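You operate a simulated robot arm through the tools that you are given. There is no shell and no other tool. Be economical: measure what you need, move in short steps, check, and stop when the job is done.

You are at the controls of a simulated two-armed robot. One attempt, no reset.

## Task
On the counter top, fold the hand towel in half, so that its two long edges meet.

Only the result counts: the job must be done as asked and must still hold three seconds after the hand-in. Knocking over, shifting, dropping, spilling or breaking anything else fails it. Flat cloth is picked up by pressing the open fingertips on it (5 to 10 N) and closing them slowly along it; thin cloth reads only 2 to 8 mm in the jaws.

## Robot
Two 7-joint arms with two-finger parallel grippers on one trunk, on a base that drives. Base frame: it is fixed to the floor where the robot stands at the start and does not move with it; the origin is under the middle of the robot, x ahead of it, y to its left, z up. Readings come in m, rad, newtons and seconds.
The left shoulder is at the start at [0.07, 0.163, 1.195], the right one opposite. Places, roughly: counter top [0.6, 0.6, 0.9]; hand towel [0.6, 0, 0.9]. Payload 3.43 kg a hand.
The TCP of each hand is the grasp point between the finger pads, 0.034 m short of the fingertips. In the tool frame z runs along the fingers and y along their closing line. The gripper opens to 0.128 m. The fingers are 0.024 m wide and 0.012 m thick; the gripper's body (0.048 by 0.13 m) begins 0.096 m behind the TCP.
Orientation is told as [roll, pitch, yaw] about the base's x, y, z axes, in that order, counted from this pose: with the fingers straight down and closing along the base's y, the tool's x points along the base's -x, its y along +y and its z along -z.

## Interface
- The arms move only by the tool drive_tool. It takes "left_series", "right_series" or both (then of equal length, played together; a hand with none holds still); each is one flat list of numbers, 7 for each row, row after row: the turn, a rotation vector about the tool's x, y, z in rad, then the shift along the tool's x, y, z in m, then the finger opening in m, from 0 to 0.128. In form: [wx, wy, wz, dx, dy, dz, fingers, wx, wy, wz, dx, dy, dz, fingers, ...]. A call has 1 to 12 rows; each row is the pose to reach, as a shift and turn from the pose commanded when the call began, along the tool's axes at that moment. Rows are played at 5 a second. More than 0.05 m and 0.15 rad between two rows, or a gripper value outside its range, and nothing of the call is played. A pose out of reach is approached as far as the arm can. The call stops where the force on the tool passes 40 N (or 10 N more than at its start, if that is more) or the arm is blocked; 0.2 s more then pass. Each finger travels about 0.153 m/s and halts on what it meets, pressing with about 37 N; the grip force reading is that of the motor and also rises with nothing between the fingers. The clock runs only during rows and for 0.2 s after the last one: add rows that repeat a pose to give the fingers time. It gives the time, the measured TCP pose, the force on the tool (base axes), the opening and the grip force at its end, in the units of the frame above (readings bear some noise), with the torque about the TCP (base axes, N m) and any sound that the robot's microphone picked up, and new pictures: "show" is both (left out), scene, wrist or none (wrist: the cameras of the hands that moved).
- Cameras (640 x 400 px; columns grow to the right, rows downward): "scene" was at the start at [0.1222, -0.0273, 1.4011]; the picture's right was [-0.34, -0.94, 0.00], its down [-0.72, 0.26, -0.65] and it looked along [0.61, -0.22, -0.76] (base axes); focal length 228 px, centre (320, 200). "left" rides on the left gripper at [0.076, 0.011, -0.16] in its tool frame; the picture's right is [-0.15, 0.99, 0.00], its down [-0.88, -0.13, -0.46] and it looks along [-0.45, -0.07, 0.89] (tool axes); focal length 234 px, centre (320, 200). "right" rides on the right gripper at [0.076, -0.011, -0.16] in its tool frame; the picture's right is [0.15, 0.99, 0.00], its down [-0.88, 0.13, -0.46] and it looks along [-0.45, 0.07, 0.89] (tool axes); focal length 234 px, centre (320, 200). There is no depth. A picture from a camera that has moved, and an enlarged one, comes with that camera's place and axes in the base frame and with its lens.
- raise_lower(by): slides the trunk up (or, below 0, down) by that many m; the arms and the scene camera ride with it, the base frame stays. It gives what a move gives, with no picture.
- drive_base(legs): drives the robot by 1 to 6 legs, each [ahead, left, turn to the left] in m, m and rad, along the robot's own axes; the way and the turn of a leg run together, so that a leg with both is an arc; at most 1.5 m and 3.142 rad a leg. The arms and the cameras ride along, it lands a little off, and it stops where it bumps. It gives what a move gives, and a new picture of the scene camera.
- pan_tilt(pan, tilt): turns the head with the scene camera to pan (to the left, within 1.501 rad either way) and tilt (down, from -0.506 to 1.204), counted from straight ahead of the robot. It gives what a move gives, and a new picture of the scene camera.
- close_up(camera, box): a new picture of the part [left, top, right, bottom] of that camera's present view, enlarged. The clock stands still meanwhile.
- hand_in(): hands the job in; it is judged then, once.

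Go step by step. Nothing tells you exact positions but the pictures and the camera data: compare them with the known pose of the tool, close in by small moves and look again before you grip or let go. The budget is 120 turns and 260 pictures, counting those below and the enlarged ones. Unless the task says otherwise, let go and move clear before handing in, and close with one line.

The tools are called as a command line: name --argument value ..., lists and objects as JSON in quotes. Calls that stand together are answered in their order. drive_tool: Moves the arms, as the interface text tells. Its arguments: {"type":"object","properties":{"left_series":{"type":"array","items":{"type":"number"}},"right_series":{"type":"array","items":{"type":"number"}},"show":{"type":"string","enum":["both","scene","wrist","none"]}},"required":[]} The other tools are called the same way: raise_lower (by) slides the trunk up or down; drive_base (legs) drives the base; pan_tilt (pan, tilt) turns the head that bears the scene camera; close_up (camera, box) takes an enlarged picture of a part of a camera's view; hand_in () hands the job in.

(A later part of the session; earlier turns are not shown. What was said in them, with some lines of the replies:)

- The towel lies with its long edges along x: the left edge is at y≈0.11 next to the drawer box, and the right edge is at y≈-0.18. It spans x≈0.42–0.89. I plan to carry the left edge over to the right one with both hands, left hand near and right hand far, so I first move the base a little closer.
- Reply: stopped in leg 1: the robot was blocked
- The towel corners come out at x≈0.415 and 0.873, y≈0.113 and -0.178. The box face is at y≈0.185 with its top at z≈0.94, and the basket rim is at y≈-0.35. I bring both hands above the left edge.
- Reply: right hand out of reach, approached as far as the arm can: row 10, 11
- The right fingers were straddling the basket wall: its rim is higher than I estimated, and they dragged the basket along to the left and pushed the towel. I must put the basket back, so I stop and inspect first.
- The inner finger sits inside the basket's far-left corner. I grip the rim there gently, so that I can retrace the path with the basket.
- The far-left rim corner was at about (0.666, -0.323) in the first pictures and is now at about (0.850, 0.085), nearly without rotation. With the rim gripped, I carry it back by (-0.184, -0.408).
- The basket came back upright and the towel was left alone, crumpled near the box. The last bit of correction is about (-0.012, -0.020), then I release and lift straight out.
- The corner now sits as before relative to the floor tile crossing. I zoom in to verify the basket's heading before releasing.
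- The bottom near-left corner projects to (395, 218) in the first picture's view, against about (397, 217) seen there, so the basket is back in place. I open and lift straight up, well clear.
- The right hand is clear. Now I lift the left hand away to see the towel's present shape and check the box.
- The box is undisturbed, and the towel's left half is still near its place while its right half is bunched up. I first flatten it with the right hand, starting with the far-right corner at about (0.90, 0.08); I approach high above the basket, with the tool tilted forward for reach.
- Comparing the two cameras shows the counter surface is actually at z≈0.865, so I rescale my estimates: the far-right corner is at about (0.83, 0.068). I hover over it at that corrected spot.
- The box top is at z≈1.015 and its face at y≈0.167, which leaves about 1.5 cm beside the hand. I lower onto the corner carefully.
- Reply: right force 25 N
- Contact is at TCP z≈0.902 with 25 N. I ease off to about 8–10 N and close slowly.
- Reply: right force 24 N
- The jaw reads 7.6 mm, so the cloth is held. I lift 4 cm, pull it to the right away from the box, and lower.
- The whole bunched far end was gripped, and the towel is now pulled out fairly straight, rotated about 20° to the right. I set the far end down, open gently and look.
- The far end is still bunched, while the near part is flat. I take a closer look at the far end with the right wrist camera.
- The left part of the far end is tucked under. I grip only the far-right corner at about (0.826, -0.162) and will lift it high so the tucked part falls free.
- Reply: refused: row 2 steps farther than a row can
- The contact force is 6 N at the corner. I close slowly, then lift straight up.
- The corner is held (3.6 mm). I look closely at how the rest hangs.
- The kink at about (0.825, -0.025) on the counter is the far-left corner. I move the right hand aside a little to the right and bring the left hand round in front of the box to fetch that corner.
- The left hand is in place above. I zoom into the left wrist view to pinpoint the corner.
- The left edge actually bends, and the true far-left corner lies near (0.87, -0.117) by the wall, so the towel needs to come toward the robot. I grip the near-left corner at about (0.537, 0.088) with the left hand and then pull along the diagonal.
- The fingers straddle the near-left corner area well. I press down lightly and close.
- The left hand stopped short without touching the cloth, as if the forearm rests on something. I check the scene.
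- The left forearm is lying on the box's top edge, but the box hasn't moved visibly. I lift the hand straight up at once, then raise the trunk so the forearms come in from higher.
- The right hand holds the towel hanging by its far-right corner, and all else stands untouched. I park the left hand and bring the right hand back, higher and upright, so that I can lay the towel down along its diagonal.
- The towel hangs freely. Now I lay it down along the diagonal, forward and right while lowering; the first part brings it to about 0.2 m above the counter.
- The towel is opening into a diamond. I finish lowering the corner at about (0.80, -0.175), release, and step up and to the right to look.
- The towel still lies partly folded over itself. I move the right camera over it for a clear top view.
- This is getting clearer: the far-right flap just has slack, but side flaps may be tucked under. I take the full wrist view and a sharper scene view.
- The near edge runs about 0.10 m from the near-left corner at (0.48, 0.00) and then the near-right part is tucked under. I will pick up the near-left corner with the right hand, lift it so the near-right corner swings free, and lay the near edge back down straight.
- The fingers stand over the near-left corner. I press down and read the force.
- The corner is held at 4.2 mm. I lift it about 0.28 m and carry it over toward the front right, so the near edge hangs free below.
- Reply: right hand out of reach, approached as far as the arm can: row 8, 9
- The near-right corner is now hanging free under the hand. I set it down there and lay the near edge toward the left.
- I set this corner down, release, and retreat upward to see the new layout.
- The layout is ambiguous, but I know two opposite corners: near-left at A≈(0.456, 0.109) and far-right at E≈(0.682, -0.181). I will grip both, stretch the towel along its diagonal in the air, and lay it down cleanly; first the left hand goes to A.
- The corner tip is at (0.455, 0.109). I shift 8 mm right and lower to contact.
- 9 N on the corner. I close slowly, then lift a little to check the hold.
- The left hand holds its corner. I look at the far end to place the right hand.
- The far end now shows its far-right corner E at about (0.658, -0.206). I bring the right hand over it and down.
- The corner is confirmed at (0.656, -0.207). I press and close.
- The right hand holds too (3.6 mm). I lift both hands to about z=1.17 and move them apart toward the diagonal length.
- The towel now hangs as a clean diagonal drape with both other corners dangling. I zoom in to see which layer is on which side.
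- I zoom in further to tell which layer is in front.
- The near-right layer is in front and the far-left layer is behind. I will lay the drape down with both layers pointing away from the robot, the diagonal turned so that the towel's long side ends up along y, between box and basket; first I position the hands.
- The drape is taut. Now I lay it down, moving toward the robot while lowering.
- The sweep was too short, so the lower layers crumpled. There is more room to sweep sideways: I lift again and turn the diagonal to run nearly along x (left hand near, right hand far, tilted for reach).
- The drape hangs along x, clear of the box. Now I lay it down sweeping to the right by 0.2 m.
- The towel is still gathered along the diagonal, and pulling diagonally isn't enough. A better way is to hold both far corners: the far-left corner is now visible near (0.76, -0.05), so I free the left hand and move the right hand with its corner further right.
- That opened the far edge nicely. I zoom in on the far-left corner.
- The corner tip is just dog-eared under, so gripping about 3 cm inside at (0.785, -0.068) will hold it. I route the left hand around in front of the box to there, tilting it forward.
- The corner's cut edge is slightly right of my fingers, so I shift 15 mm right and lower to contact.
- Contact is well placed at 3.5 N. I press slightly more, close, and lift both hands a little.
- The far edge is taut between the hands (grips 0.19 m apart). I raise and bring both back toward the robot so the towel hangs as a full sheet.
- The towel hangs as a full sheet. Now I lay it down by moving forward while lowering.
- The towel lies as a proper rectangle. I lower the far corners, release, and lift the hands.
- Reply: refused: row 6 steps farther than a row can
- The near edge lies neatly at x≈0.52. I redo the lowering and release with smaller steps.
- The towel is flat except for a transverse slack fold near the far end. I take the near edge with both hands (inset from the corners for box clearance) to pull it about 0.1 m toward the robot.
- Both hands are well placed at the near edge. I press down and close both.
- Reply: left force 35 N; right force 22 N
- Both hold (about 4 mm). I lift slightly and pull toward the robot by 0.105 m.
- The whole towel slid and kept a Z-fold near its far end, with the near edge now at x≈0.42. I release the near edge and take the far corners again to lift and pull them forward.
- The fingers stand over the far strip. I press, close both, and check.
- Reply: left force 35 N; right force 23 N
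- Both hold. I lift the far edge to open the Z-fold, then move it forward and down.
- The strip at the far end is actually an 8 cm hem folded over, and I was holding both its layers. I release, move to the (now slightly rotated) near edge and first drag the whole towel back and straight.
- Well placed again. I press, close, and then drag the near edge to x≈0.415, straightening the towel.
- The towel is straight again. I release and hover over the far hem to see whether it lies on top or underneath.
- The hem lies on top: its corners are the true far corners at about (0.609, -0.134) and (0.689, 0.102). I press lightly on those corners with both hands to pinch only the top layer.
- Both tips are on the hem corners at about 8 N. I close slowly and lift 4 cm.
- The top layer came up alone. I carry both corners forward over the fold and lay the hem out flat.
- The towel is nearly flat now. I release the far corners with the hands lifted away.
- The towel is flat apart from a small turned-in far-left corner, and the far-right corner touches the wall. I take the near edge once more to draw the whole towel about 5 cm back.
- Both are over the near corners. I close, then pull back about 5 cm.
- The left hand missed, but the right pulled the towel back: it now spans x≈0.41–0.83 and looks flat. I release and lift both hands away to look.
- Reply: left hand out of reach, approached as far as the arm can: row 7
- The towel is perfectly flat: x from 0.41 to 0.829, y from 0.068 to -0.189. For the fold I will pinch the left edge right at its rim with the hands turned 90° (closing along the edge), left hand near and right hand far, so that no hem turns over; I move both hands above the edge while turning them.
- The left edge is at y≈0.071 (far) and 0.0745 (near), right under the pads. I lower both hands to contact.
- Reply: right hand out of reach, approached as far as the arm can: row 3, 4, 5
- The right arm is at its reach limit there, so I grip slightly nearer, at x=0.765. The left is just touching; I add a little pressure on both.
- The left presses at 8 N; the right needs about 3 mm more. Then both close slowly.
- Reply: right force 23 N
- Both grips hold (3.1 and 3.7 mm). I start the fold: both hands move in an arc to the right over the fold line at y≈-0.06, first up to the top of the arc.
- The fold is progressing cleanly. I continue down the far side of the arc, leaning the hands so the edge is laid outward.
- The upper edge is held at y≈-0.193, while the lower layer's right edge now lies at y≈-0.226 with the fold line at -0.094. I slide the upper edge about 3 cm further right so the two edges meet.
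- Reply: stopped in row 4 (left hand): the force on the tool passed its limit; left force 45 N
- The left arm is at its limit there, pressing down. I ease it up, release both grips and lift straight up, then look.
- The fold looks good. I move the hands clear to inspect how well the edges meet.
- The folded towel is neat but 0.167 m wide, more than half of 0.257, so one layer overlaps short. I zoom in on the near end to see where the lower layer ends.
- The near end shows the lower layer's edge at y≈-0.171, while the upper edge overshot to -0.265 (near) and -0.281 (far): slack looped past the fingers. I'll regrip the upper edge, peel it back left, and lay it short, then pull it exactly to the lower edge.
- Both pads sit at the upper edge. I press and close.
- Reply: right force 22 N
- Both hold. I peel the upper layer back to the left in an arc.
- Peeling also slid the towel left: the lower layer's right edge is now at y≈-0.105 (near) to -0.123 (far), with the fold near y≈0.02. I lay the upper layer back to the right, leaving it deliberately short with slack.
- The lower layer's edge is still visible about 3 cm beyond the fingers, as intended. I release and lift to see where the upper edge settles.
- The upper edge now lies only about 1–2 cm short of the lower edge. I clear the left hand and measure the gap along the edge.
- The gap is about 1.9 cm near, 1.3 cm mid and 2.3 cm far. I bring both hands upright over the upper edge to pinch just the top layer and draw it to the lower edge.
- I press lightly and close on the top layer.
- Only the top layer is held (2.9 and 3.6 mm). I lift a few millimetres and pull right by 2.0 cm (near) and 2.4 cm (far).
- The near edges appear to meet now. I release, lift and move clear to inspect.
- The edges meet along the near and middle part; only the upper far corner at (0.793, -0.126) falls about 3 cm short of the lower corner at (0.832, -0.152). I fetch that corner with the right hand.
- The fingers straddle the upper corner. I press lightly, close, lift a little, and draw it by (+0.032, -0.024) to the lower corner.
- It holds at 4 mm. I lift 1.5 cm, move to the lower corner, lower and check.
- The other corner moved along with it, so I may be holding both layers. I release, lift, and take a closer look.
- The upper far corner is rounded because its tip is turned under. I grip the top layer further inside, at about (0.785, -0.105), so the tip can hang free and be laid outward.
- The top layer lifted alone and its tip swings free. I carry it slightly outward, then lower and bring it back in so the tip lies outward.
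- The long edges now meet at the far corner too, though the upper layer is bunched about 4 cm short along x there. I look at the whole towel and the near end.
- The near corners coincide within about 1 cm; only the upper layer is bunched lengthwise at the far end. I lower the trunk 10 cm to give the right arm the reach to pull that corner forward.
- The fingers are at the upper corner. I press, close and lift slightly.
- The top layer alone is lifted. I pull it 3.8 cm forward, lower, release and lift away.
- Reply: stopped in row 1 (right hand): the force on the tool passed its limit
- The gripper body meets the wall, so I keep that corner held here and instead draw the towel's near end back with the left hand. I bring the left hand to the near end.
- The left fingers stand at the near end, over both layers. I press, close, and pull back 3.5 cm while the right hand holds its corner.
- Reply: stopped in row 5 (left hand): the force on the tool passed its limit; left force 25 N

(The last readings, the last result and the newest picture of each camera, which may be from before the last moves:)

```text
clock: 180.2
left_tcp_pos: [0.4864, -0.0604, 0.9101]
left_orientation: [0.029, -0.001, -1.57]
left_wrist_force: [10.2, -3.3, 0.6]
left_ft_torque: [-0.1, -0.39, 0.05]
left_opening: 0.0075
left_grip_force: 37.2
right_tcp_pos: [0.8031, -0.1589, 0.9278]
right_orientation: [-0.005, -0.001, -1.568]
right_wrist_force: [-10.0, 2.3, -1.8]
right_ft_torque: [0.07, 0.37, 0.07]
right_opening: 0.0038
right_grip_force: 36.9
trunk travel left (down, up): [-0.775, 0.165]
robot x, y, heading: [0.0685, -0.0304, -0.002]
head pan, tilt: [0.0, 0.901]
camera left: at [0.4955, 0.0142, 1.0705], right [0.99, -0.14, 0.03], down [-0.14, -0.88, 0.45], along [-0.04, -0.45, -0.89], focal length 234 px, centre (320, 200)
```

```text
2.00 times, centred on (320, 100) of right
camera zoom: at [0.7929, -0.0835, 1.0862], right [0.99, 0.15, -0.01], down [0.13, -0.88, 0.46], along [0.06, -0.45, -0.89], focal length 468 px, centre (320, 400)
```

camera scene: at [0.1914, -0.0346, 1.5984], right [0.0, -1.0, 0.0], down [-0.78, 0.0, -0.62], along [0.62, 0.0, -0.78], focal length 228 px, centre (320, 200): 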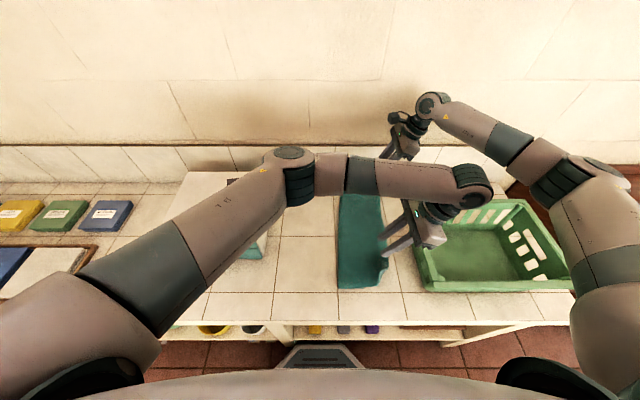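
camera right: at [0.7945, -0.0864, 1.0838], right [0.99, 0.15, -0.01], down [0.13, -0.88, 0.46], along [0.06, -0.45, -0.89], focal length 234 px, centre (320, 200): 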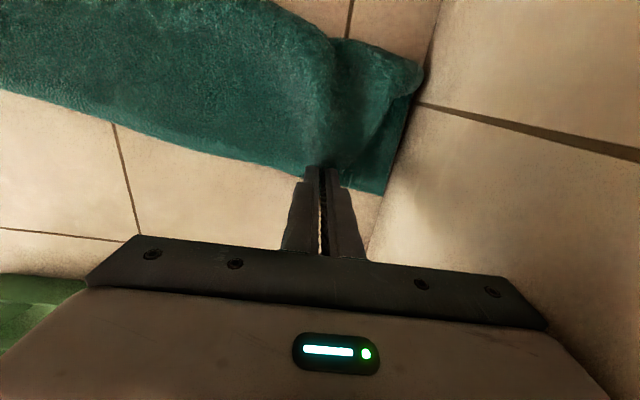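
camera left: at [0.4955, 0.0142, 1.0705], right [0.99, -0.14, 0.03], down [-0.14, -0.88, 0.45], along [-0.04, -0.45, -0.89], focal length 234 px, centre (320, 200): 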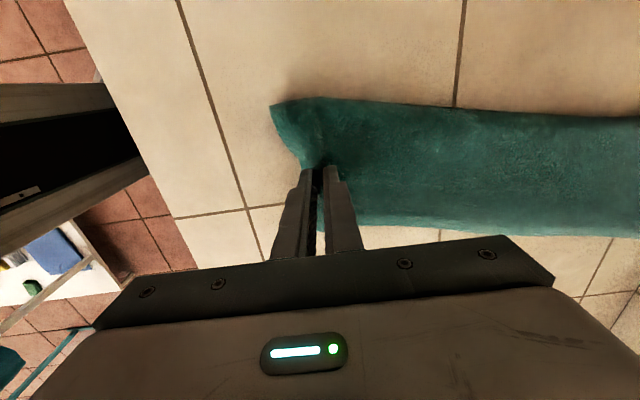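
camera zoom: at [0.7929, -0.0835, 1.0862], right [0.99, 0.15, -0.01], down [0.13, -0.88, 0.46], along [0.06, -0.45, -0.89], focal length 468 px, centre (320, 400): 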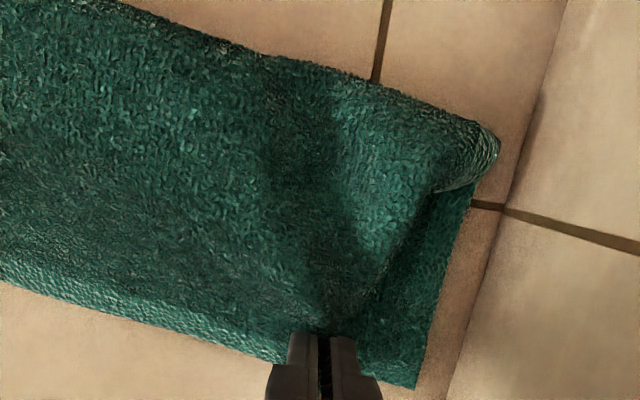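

Both layers are taut and the wrinkle mostly pulled out; the far end is off the wall. I lower and release both hands and lift away to inspect.

drive_tool --left_series '[0, 0, 0, 0, 0.002, 0.006, 0.0, 0, 0, 0, 0, 0.002, 0.006, 0.015, 0, 0, 0, 0, 0.002, 0.006, 0.03, 0, 0, 0, 0, 0.002, -0.03, 0.035, 0, 0, 0, 0, 0.002, -0.08, 0.035, 0, 0, 0, 0.04, 0, -0.1, 0.035, 0, 0, 0, 0.085, -0.01, -0.12, 0.035, 0, 0, 0, 0.13, -0.02, -0.13, 0.035, 0, 0, 0, 0.17, -0.03, -0.14, 0.035]' --right_series '[0, 0, 0, 0, -0.002, 0.015, 0.0, 0, 0, 0, -0.002, -0.001, 0.021, 0.01, 0, 0, 0, -0.002, -0.001, 0.021, 0.025, 0, 0, 0, -0.002, -0.001, -0.015, 0.03, 0, 0, 0, -0.002, -0.001, -0.06, 0.03, 0, 0, 0, -0.03, -0.015, -0.09, 0.03, 0, 0, 0, -0.06, -0.03, -0.11, 0.03, 0, 0, 0, -0.09, -0.03, -0.13, 0.03, 0, 0, 0, -0.11, -0.03, -0.14, 0.03]' --show "none"

close_up --camera "scene" --box '[290, 165, 410, 300]'

close_up --camera "right" --box '[120, 0, 480, 200]'

```text
refused: row 7 steps farther than a row can; nothing moved
```

```text
2.96 times, centred on (350, 232) of scene
camera zoom: at [0.1906, -0.0317, 1.5], right [0.0, -1.0, 0.0], down [-0.78, 0.0, -0.62], along [0.62, 0.0, -0.78], focal length 676 px, centre (231, 104)
```

zoom: 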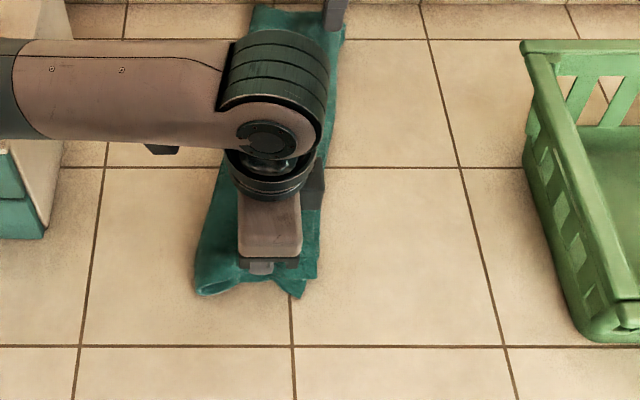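

```text
1.78 times, centred on (300, 100) of right
camera zoom: at [0.7929, -0.0835, 1.0862], right [0.99, 0.15, -0.01], down [0.13, -0.88, 0.46], along [0.06, -0.45, -0.89], focal length 416 px, centre (356, 378)
```

zoom: 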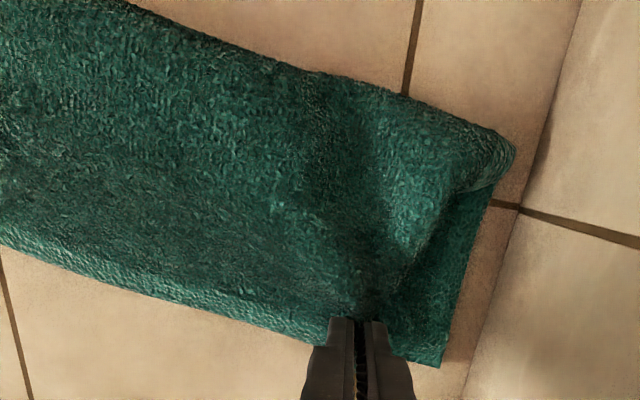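

I repeat the release with slightly smaller steps.

drive_tool --left_series '[0, 0, 0, 0, 0.002, 0.006, 0.0, 0, 0, 0, 0, 0.002, 0.006, 0.015, 0, 0, 0, 0, 0.002, 0.006, 0.03, 0, 0, 0, 0, 0.002, -0.03, 0.035, 0, 0, 0, 0, 0.002, -0.075, 0.035, 0, 0, 0, 0.035, 0, -0.095, 0.035, 0, 0, 0, 0.075, -0.005, -0.115, 0.035, 0, 0, 0, 0.115, -0.01, -0.13, 0.035, 0, 0, 0, 0.155, -0.02, -0.14, 0.035]' --right_series '[0, 0, 0, 0, -0.002, 0.015, 0.0, 0, 0, 0, -0.002, -0.001, 0.021, 0.01, 0, 0, 0, -0.002, -0.001, 0.021, 0.025, 0, 0, 0, -0.002, -0.001, -0.015, 0.03, 0, 0, 0, -0.002, -0.001, -0.06, 0.03, 0, 0, 0, -0.03, -0.015, -0.085, 0.03, 0, 0, 0, -0.06, -0.03, -0.1, 0.03, 0, 0, 0, -0.09, -0.03, -0.12, 0.03, 0, 0, 0, -0.11, -0.03, -0.13, 0.03]' --show "none"

close_up --camera "scene" --box '[290, 165, 410, 300]'

close_up --camera "right" --box '[120, 0, 480, 200]'

```text
clock: 182.2
left_tcp_pos: [0.4558, 0.0938, 1.0432]
left_orientation: [0.005, -0.003, -1.577]
left_wrist_force: [-0.7, -0.2, 0.8]
left_ft_torque: [-0.04, -0.03, -0.03]
left_opening: 0.0351
left_grip_force: 0.0
right_tcp_pos: [0.7725, -0.2671, 1.0561]
right_orientation: [-0.004, -0.003, -1.57]
right_wrist_force: [-0.5, 0.0, 0.2]
right_ft_torque: [-0.01, 0.0, -0.03]
right_opening: 0.0299
right_grip_force: 0.1
trunk travel left (down, up): [-0.775, 0.165]
robot x, y, heading: [0.0676, -0.03, 0.001]
head pan, tilt: [0.0, 0.901]
```

```text
2.96 times, centred on (350, 232) of scene
camera zoom: at [0.1904, -0.0321, 1.4987], right [0.0, -1.0, 0.0], down [-0.78, 0.0, -0.62], along [0.62, 0.0, -0.78], focal length 676 px, centre (231, 104)
```

zoom: 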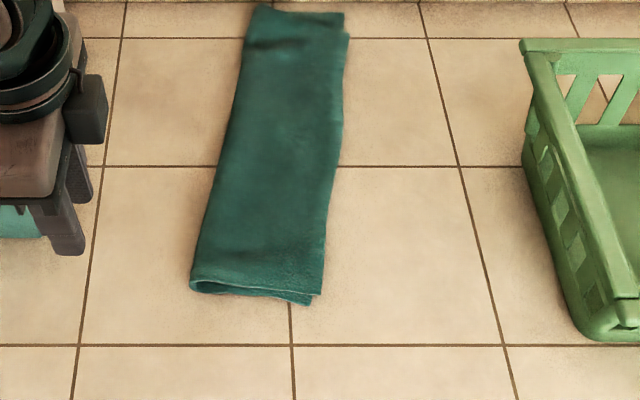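

```text
1.78 times, centred on (300, 100) of right
camera zoom: at [0.7622, -0.1935, 1.2159], right [0.99, 0.15, -0.01], down [0.13, -0.88, 0.46], along [0.06, -0.45, -0.89], focal length 416 px, centre (356, 378)
```

zoom: 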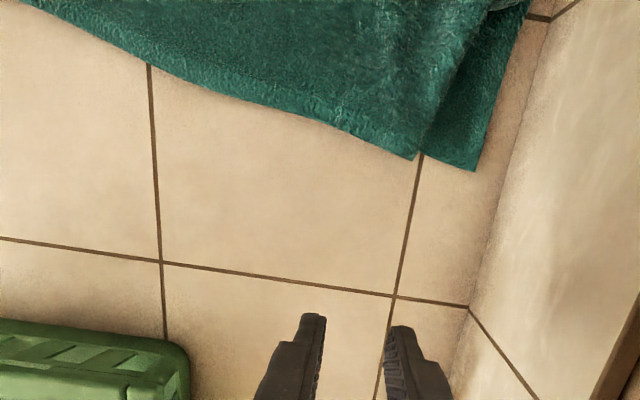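

The long edges coincide now; the upper layer is just still about 4 cm short lengthwise at the far end. I do one last correction: turn the right hand back to 0° (so it clears the wall) and approach that corner.

drive_tool --right_series '[0, 0, -0.1428, 0.02, 0.001, 0.0, 0.024, 0, 0, -0.2856, 0.04, 0.002, 0.0, 0.024, 0, 0, -0.4284, 0.06, 0.004, 0.01, 0.024, 0, 0, -0.5712, 0.075, 0.006, 0.02, 0.024, 0, 0, -0.714, 0.09, 0.008, 0.035, 0.024, 0, 0, -0.8568, 0.1, 0.01, 0.05, 0.024, 0, 0, -0.9996, 0.107, 0.0115, 0.065, 0.024, 0, 0, -1.1424, 0.107, 0.0115, 0.08, 0.024, 0, 0, -1.2852, 0.107, 0.0115, 0.1, 0.024, 0, 0, -1.428, 0.107, 0.0115, 0.12, 0.024, 0, 0, -1.5708, 0.107, 0.0115, 0.131, 0.024]' --show "wrist"

```text
clock: 184.6
left_tcp_pos: [0.4593, 0.0915, 1.0422]
left_orientation: [0.007, -0.002, -1.572]
left_wrist_force: [0.1, 0.4, 0.3]
left_ft_torque: [-0.01, 0.03, 0.02]
left_opening: 0.0347
left_grip_force: 0.1
right_tcp_pos: [0.7876, -0.1647, 0.9226]
right_orientation: [0.001, 0.005, 0.004]
right_wrist_force: [-0.2, -0.8, 0.6]
right_ft_torque: [0.01, -0.02, 0.0]
right_opening: 0.0244
right_grip_force: 0.1
trunk travel left (down, up): [-0.775, 0.165]
robot x, y, heading: [0.0666, -0.0326, 0.0]
head pan, tilt: [0.0, 0.901]
camera right: at [0.7119, -0.1766, 1.0825], right [-0.15, 0.99, 0.0], down [0.88, 0.13, 0.45], along [0.45, 0.07, -0.89], focal length 234 px, centre (320, 200)
```

right: 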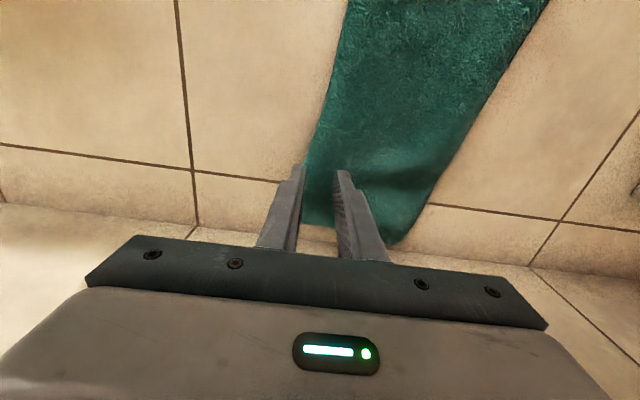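

Positioned at the corner. I press, close, and lift slightly.

drive_tool --right_series '[0, 0, 0, 0, 0.002, 0.015, 0.024, 0, 0, 0, 0, 0.002, 0.021, 0.024, 0, 0, 0, 0, 0.002, 0.0225, 0.024, 0, 0, 0, 0, 0.002, 0.0225, 0.019, 0, 0, 0, 0, 0.002, 0.0225, 0.014, 0, 0, 0, 0, 0.002, 0.0225, 0.009, 0, 0, 0, 0, 0.002, 0.0225, 0.004, 0, 0, 0, 0, 0.002, 0.0225, 0.0, 0, 0, 0, 0, 0.002, 0.0225, 0.0, 0, 0, 0, 0, 0.002, 0.0, 0.0, 0, 0, 0, 0, 0.002, 0.0, 0.0]' --show "wrist"

```text
clock: 187.0
left_tcp_pos: [0.457, 0.092, 1.0417]
left_orientation: [0.003, -0.003, -1.576]
left_wrist_force: [0.5, -0.5, -0.1]
left_ft_torque: [-0.04, -0.01, 0.04]
left_opening: 0.0348
left_grip_force: 0.0
right_tcp_pos: [0.7838, -0.1631, 0.9225]
right_orientation: [-0.001, 0.008, 0.001]
right_wrist_force: [0.2, 0.0, -0.5]
right_ft_torque: [0.0, 0.0, -0.01]
right_opening: 0.0039
right_grip_force: 37.0
trunk travel left (down, up): [-0.775, 0.165]
robot x, y, heading: [0.0664, -0.0324, 0.003]
head pan, tilt: [0.0, 0.901]
camera right: at [0.7101, -0.1751, 1.0827], right [-0.15, 0.99, 0.0], down [0.88, 0.13, 0.45], along [0.44, 0.07, -0.89], focal length 234 px, centre (320, 200)
```

right: 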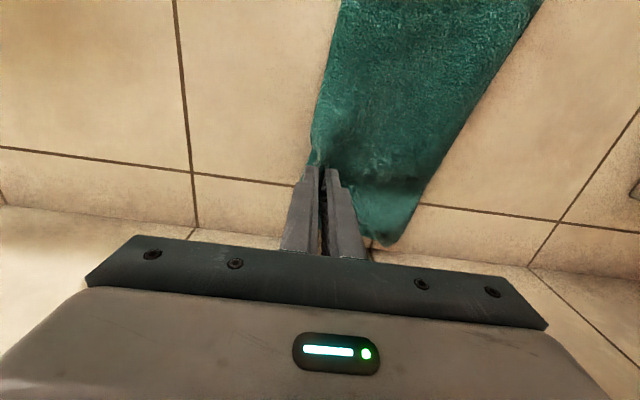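

It holds at 3.9 mm. I pull forward 4 cm, lower, release with a slight opening, and retreat upward.

drive_tool --right_series '[0, 0, 0, -0.013, -0.002, 0, 0, 0, 0, 0, -0.026, -0.004, 0, 0, 0, 0, 0, -0.04, -0.008, 0.003, 0, 0, 0, 0, -0.04, -0.008, 0.018, 0, 0, 0, 0, -0.04, -0.008, 0.018, 0.012, 0, 0, 0, -0.04, -0.008, 0.018, 0.026, 0, 0, 0, -0.04, -0.008, -0.02, 0.03, 0, 0, 0, -0.035, -0.008, -0.065, 0.03, 0, 0, 0, -0.03, -0.02, -0.105, 0.03, 0, 0, 0, -0.02, -0.05, -0.135, 0.03, 0, 0, 0, -0.01, -0.09, -0.15, 0.03]' --show "none"

close_up --camera "scene" --box '[290, 165, 410, 300]'

close_up --camera "scene" --box '[320, 160, 380, 205]'

```text
clock: 189.4
left_tcp_pos: [0.4571, 0.0901, 1.0434]
left_orientation: [0.005, 0.0, -1.574]
left_wrist_force: [0.9, -0.3, 1.3]
left_ft_torque: [0.01, -0.01, 0.02]
left_opening: 0.0349
left_grip_force: 0.0
right_tcp_pos: [0.796, -0.2541, 1.0723]
right_orientation: [0.001, 0.004, 0.003]
right_wrist_force: [0.6, -0.1, 0.0]
right_ft_torque: [0.01, 0.01, 0.01]
right_opening: 0.0304
right_grip_force: 0.1
trunk travel left (down, up): [-0.775, 0.165]
robot x, y, heading: [0.0681, -0.0356, 0.0]
head pan, tilt: [0.0, 0.901]
```

```text
2.96 times, centred on (350, 232) of scene
camera zoom: at [0.1918, -0.0371, 1.4986], right [0.0, -1.0, 0.0], down [-0.78, 0.0, -0.62], along [0.62, 0.0, -0.78], focal length 676 px, centre (231, 104)
```

zoom: 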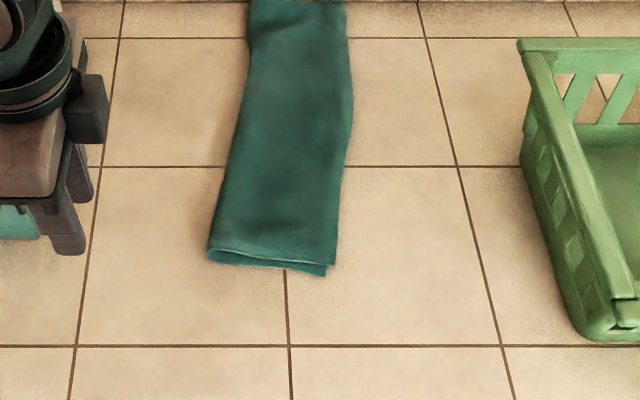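

```text
8.89 times, centred on (350, 182) of scene
camera zoom: at [0.1918, -0.0371, 1.4986], right [0.0, -1.0, 0.0], down [-0.78, 0.0, -0.62], along [0.62, 0.0, -0.78], focal length 2027 px, centre (53, 356)
```

zoom: 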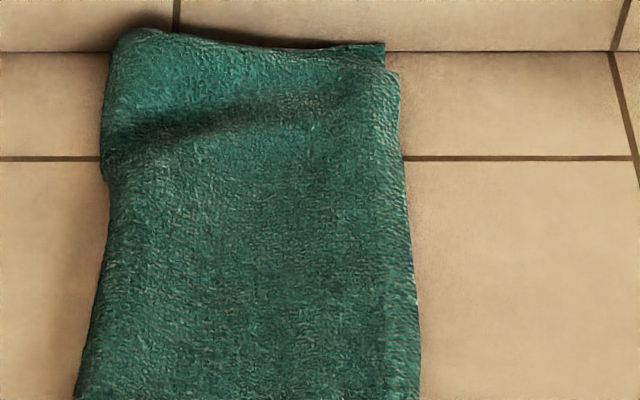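

All four corner pairs now coincide within about 1–2 cm and the long edges meet. I take one overall look before handing in.

pan_tilt --pan -0.1 --tilt 0.85

```text
clock: 190.1
left_tcp_pos: [0.4589, 0.0912, 1.0419]
left_orientation: [0.005, -0.003, -1.574]
left_wrist_force: [0.6, -0.8, -0.1]
left_ft_torque: [0.01, 0.02, 0.0]
left_opening: 0.035
left_grip_force: 0.1
right_tcp_pos: [0.7967, -0.2514, 1.0706]
right_orientation: [0.001, 0.006, 0.001]
right_wrist_force: [0.2, 0.3, -0.6]
right_ft_torque: [-0.02, -0.02, 0.0]
right_opening: 0.03
right_grip_force: 0.1
trunk travel left (down, up): [-0.775, 0.165]
robot x, y, heading: [0.065, -0.0357, 0.001]
head pan, tilt: [-0.099, 0.85]
camera scene: at [0.195, -0.0426, 1.5024], right [-0.1, -0.99, 0.0], down [-0.75, 0.07, -0.66], along [0.66, -0.07, -0.75], focal length 228 px, centre (320, 200)
```

scene: 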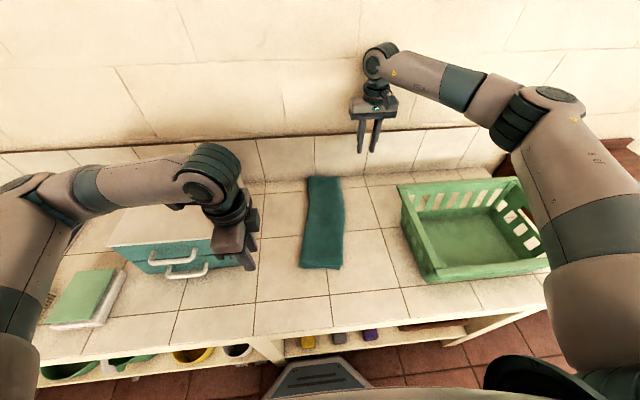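

The towel is folded, and the box and basket stand in place. I raise the trunk to bring both arms clear and hand in.

raise_lower --by 0.12

close_up --camera "scene" --box '[40, 120, 560, 360]'

```text
clock: 191.6
left_tcp_pos: [0.459, 0.0903, 1.1623]
left_orientation: [0.003, 0.0, -1.575]
left_wrist_force: [-0.8, 0.6, -0.3]
left_ft_torque: [-0.01, -0.04, 0.01]
left_opening: 0.0351
left_grip_force: 0.1
right_tcp_pos: [0.7963, -0.2528, 1.1916]
right_orientation: [-0.001, 0.006, 0.0]
right_wrist_force: [0.1, 0.5, -0.4]
right_ft_torque: [-0.01, 0.02, 0.01]
right_opening: 0.0298
right_grip_force: 0.1
trunk travel left (down, up): [-0.895, 0.045]
robot x, y, heading: [0.0697, -0.0354, -0.002]
head pan, tilt: [-0.099, 0.85]
```

```text
1.23 times, centred on (300, 240) of scene
camera zoom: at [0.1952, -0.0427, 1.6223], right [-0.1, -0.99, 0.0], down [-0.75, 0.08, -0.66], along [0.66, -0.07, -0.75], focal length 281 px, centre (345, 151)
```

zoom: 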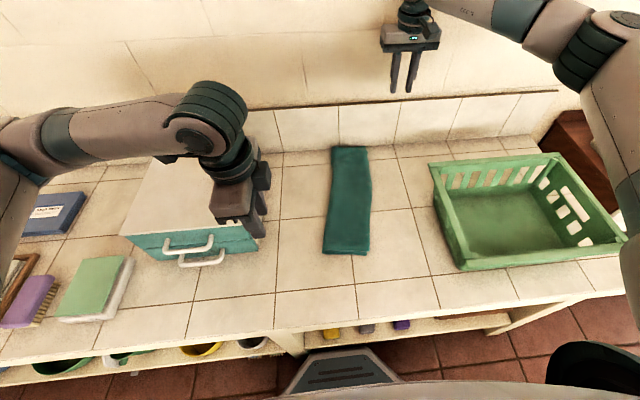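

The towel lies folded in half with both hands clear of it, so I hand in.

hand_in

```text
The job is handed in.
```

The hand towel is folded in half on the counter and its two long edges meet; the corner pairs line up to within about 1–2 cm. On the way my right gripper dragged the green basket to the left. I put it back to within about 1 cm of where it stood, but it was shifted, which your rules may count as a failure. My left forearm also rested on the drawer box once, and the box did not visibly move.
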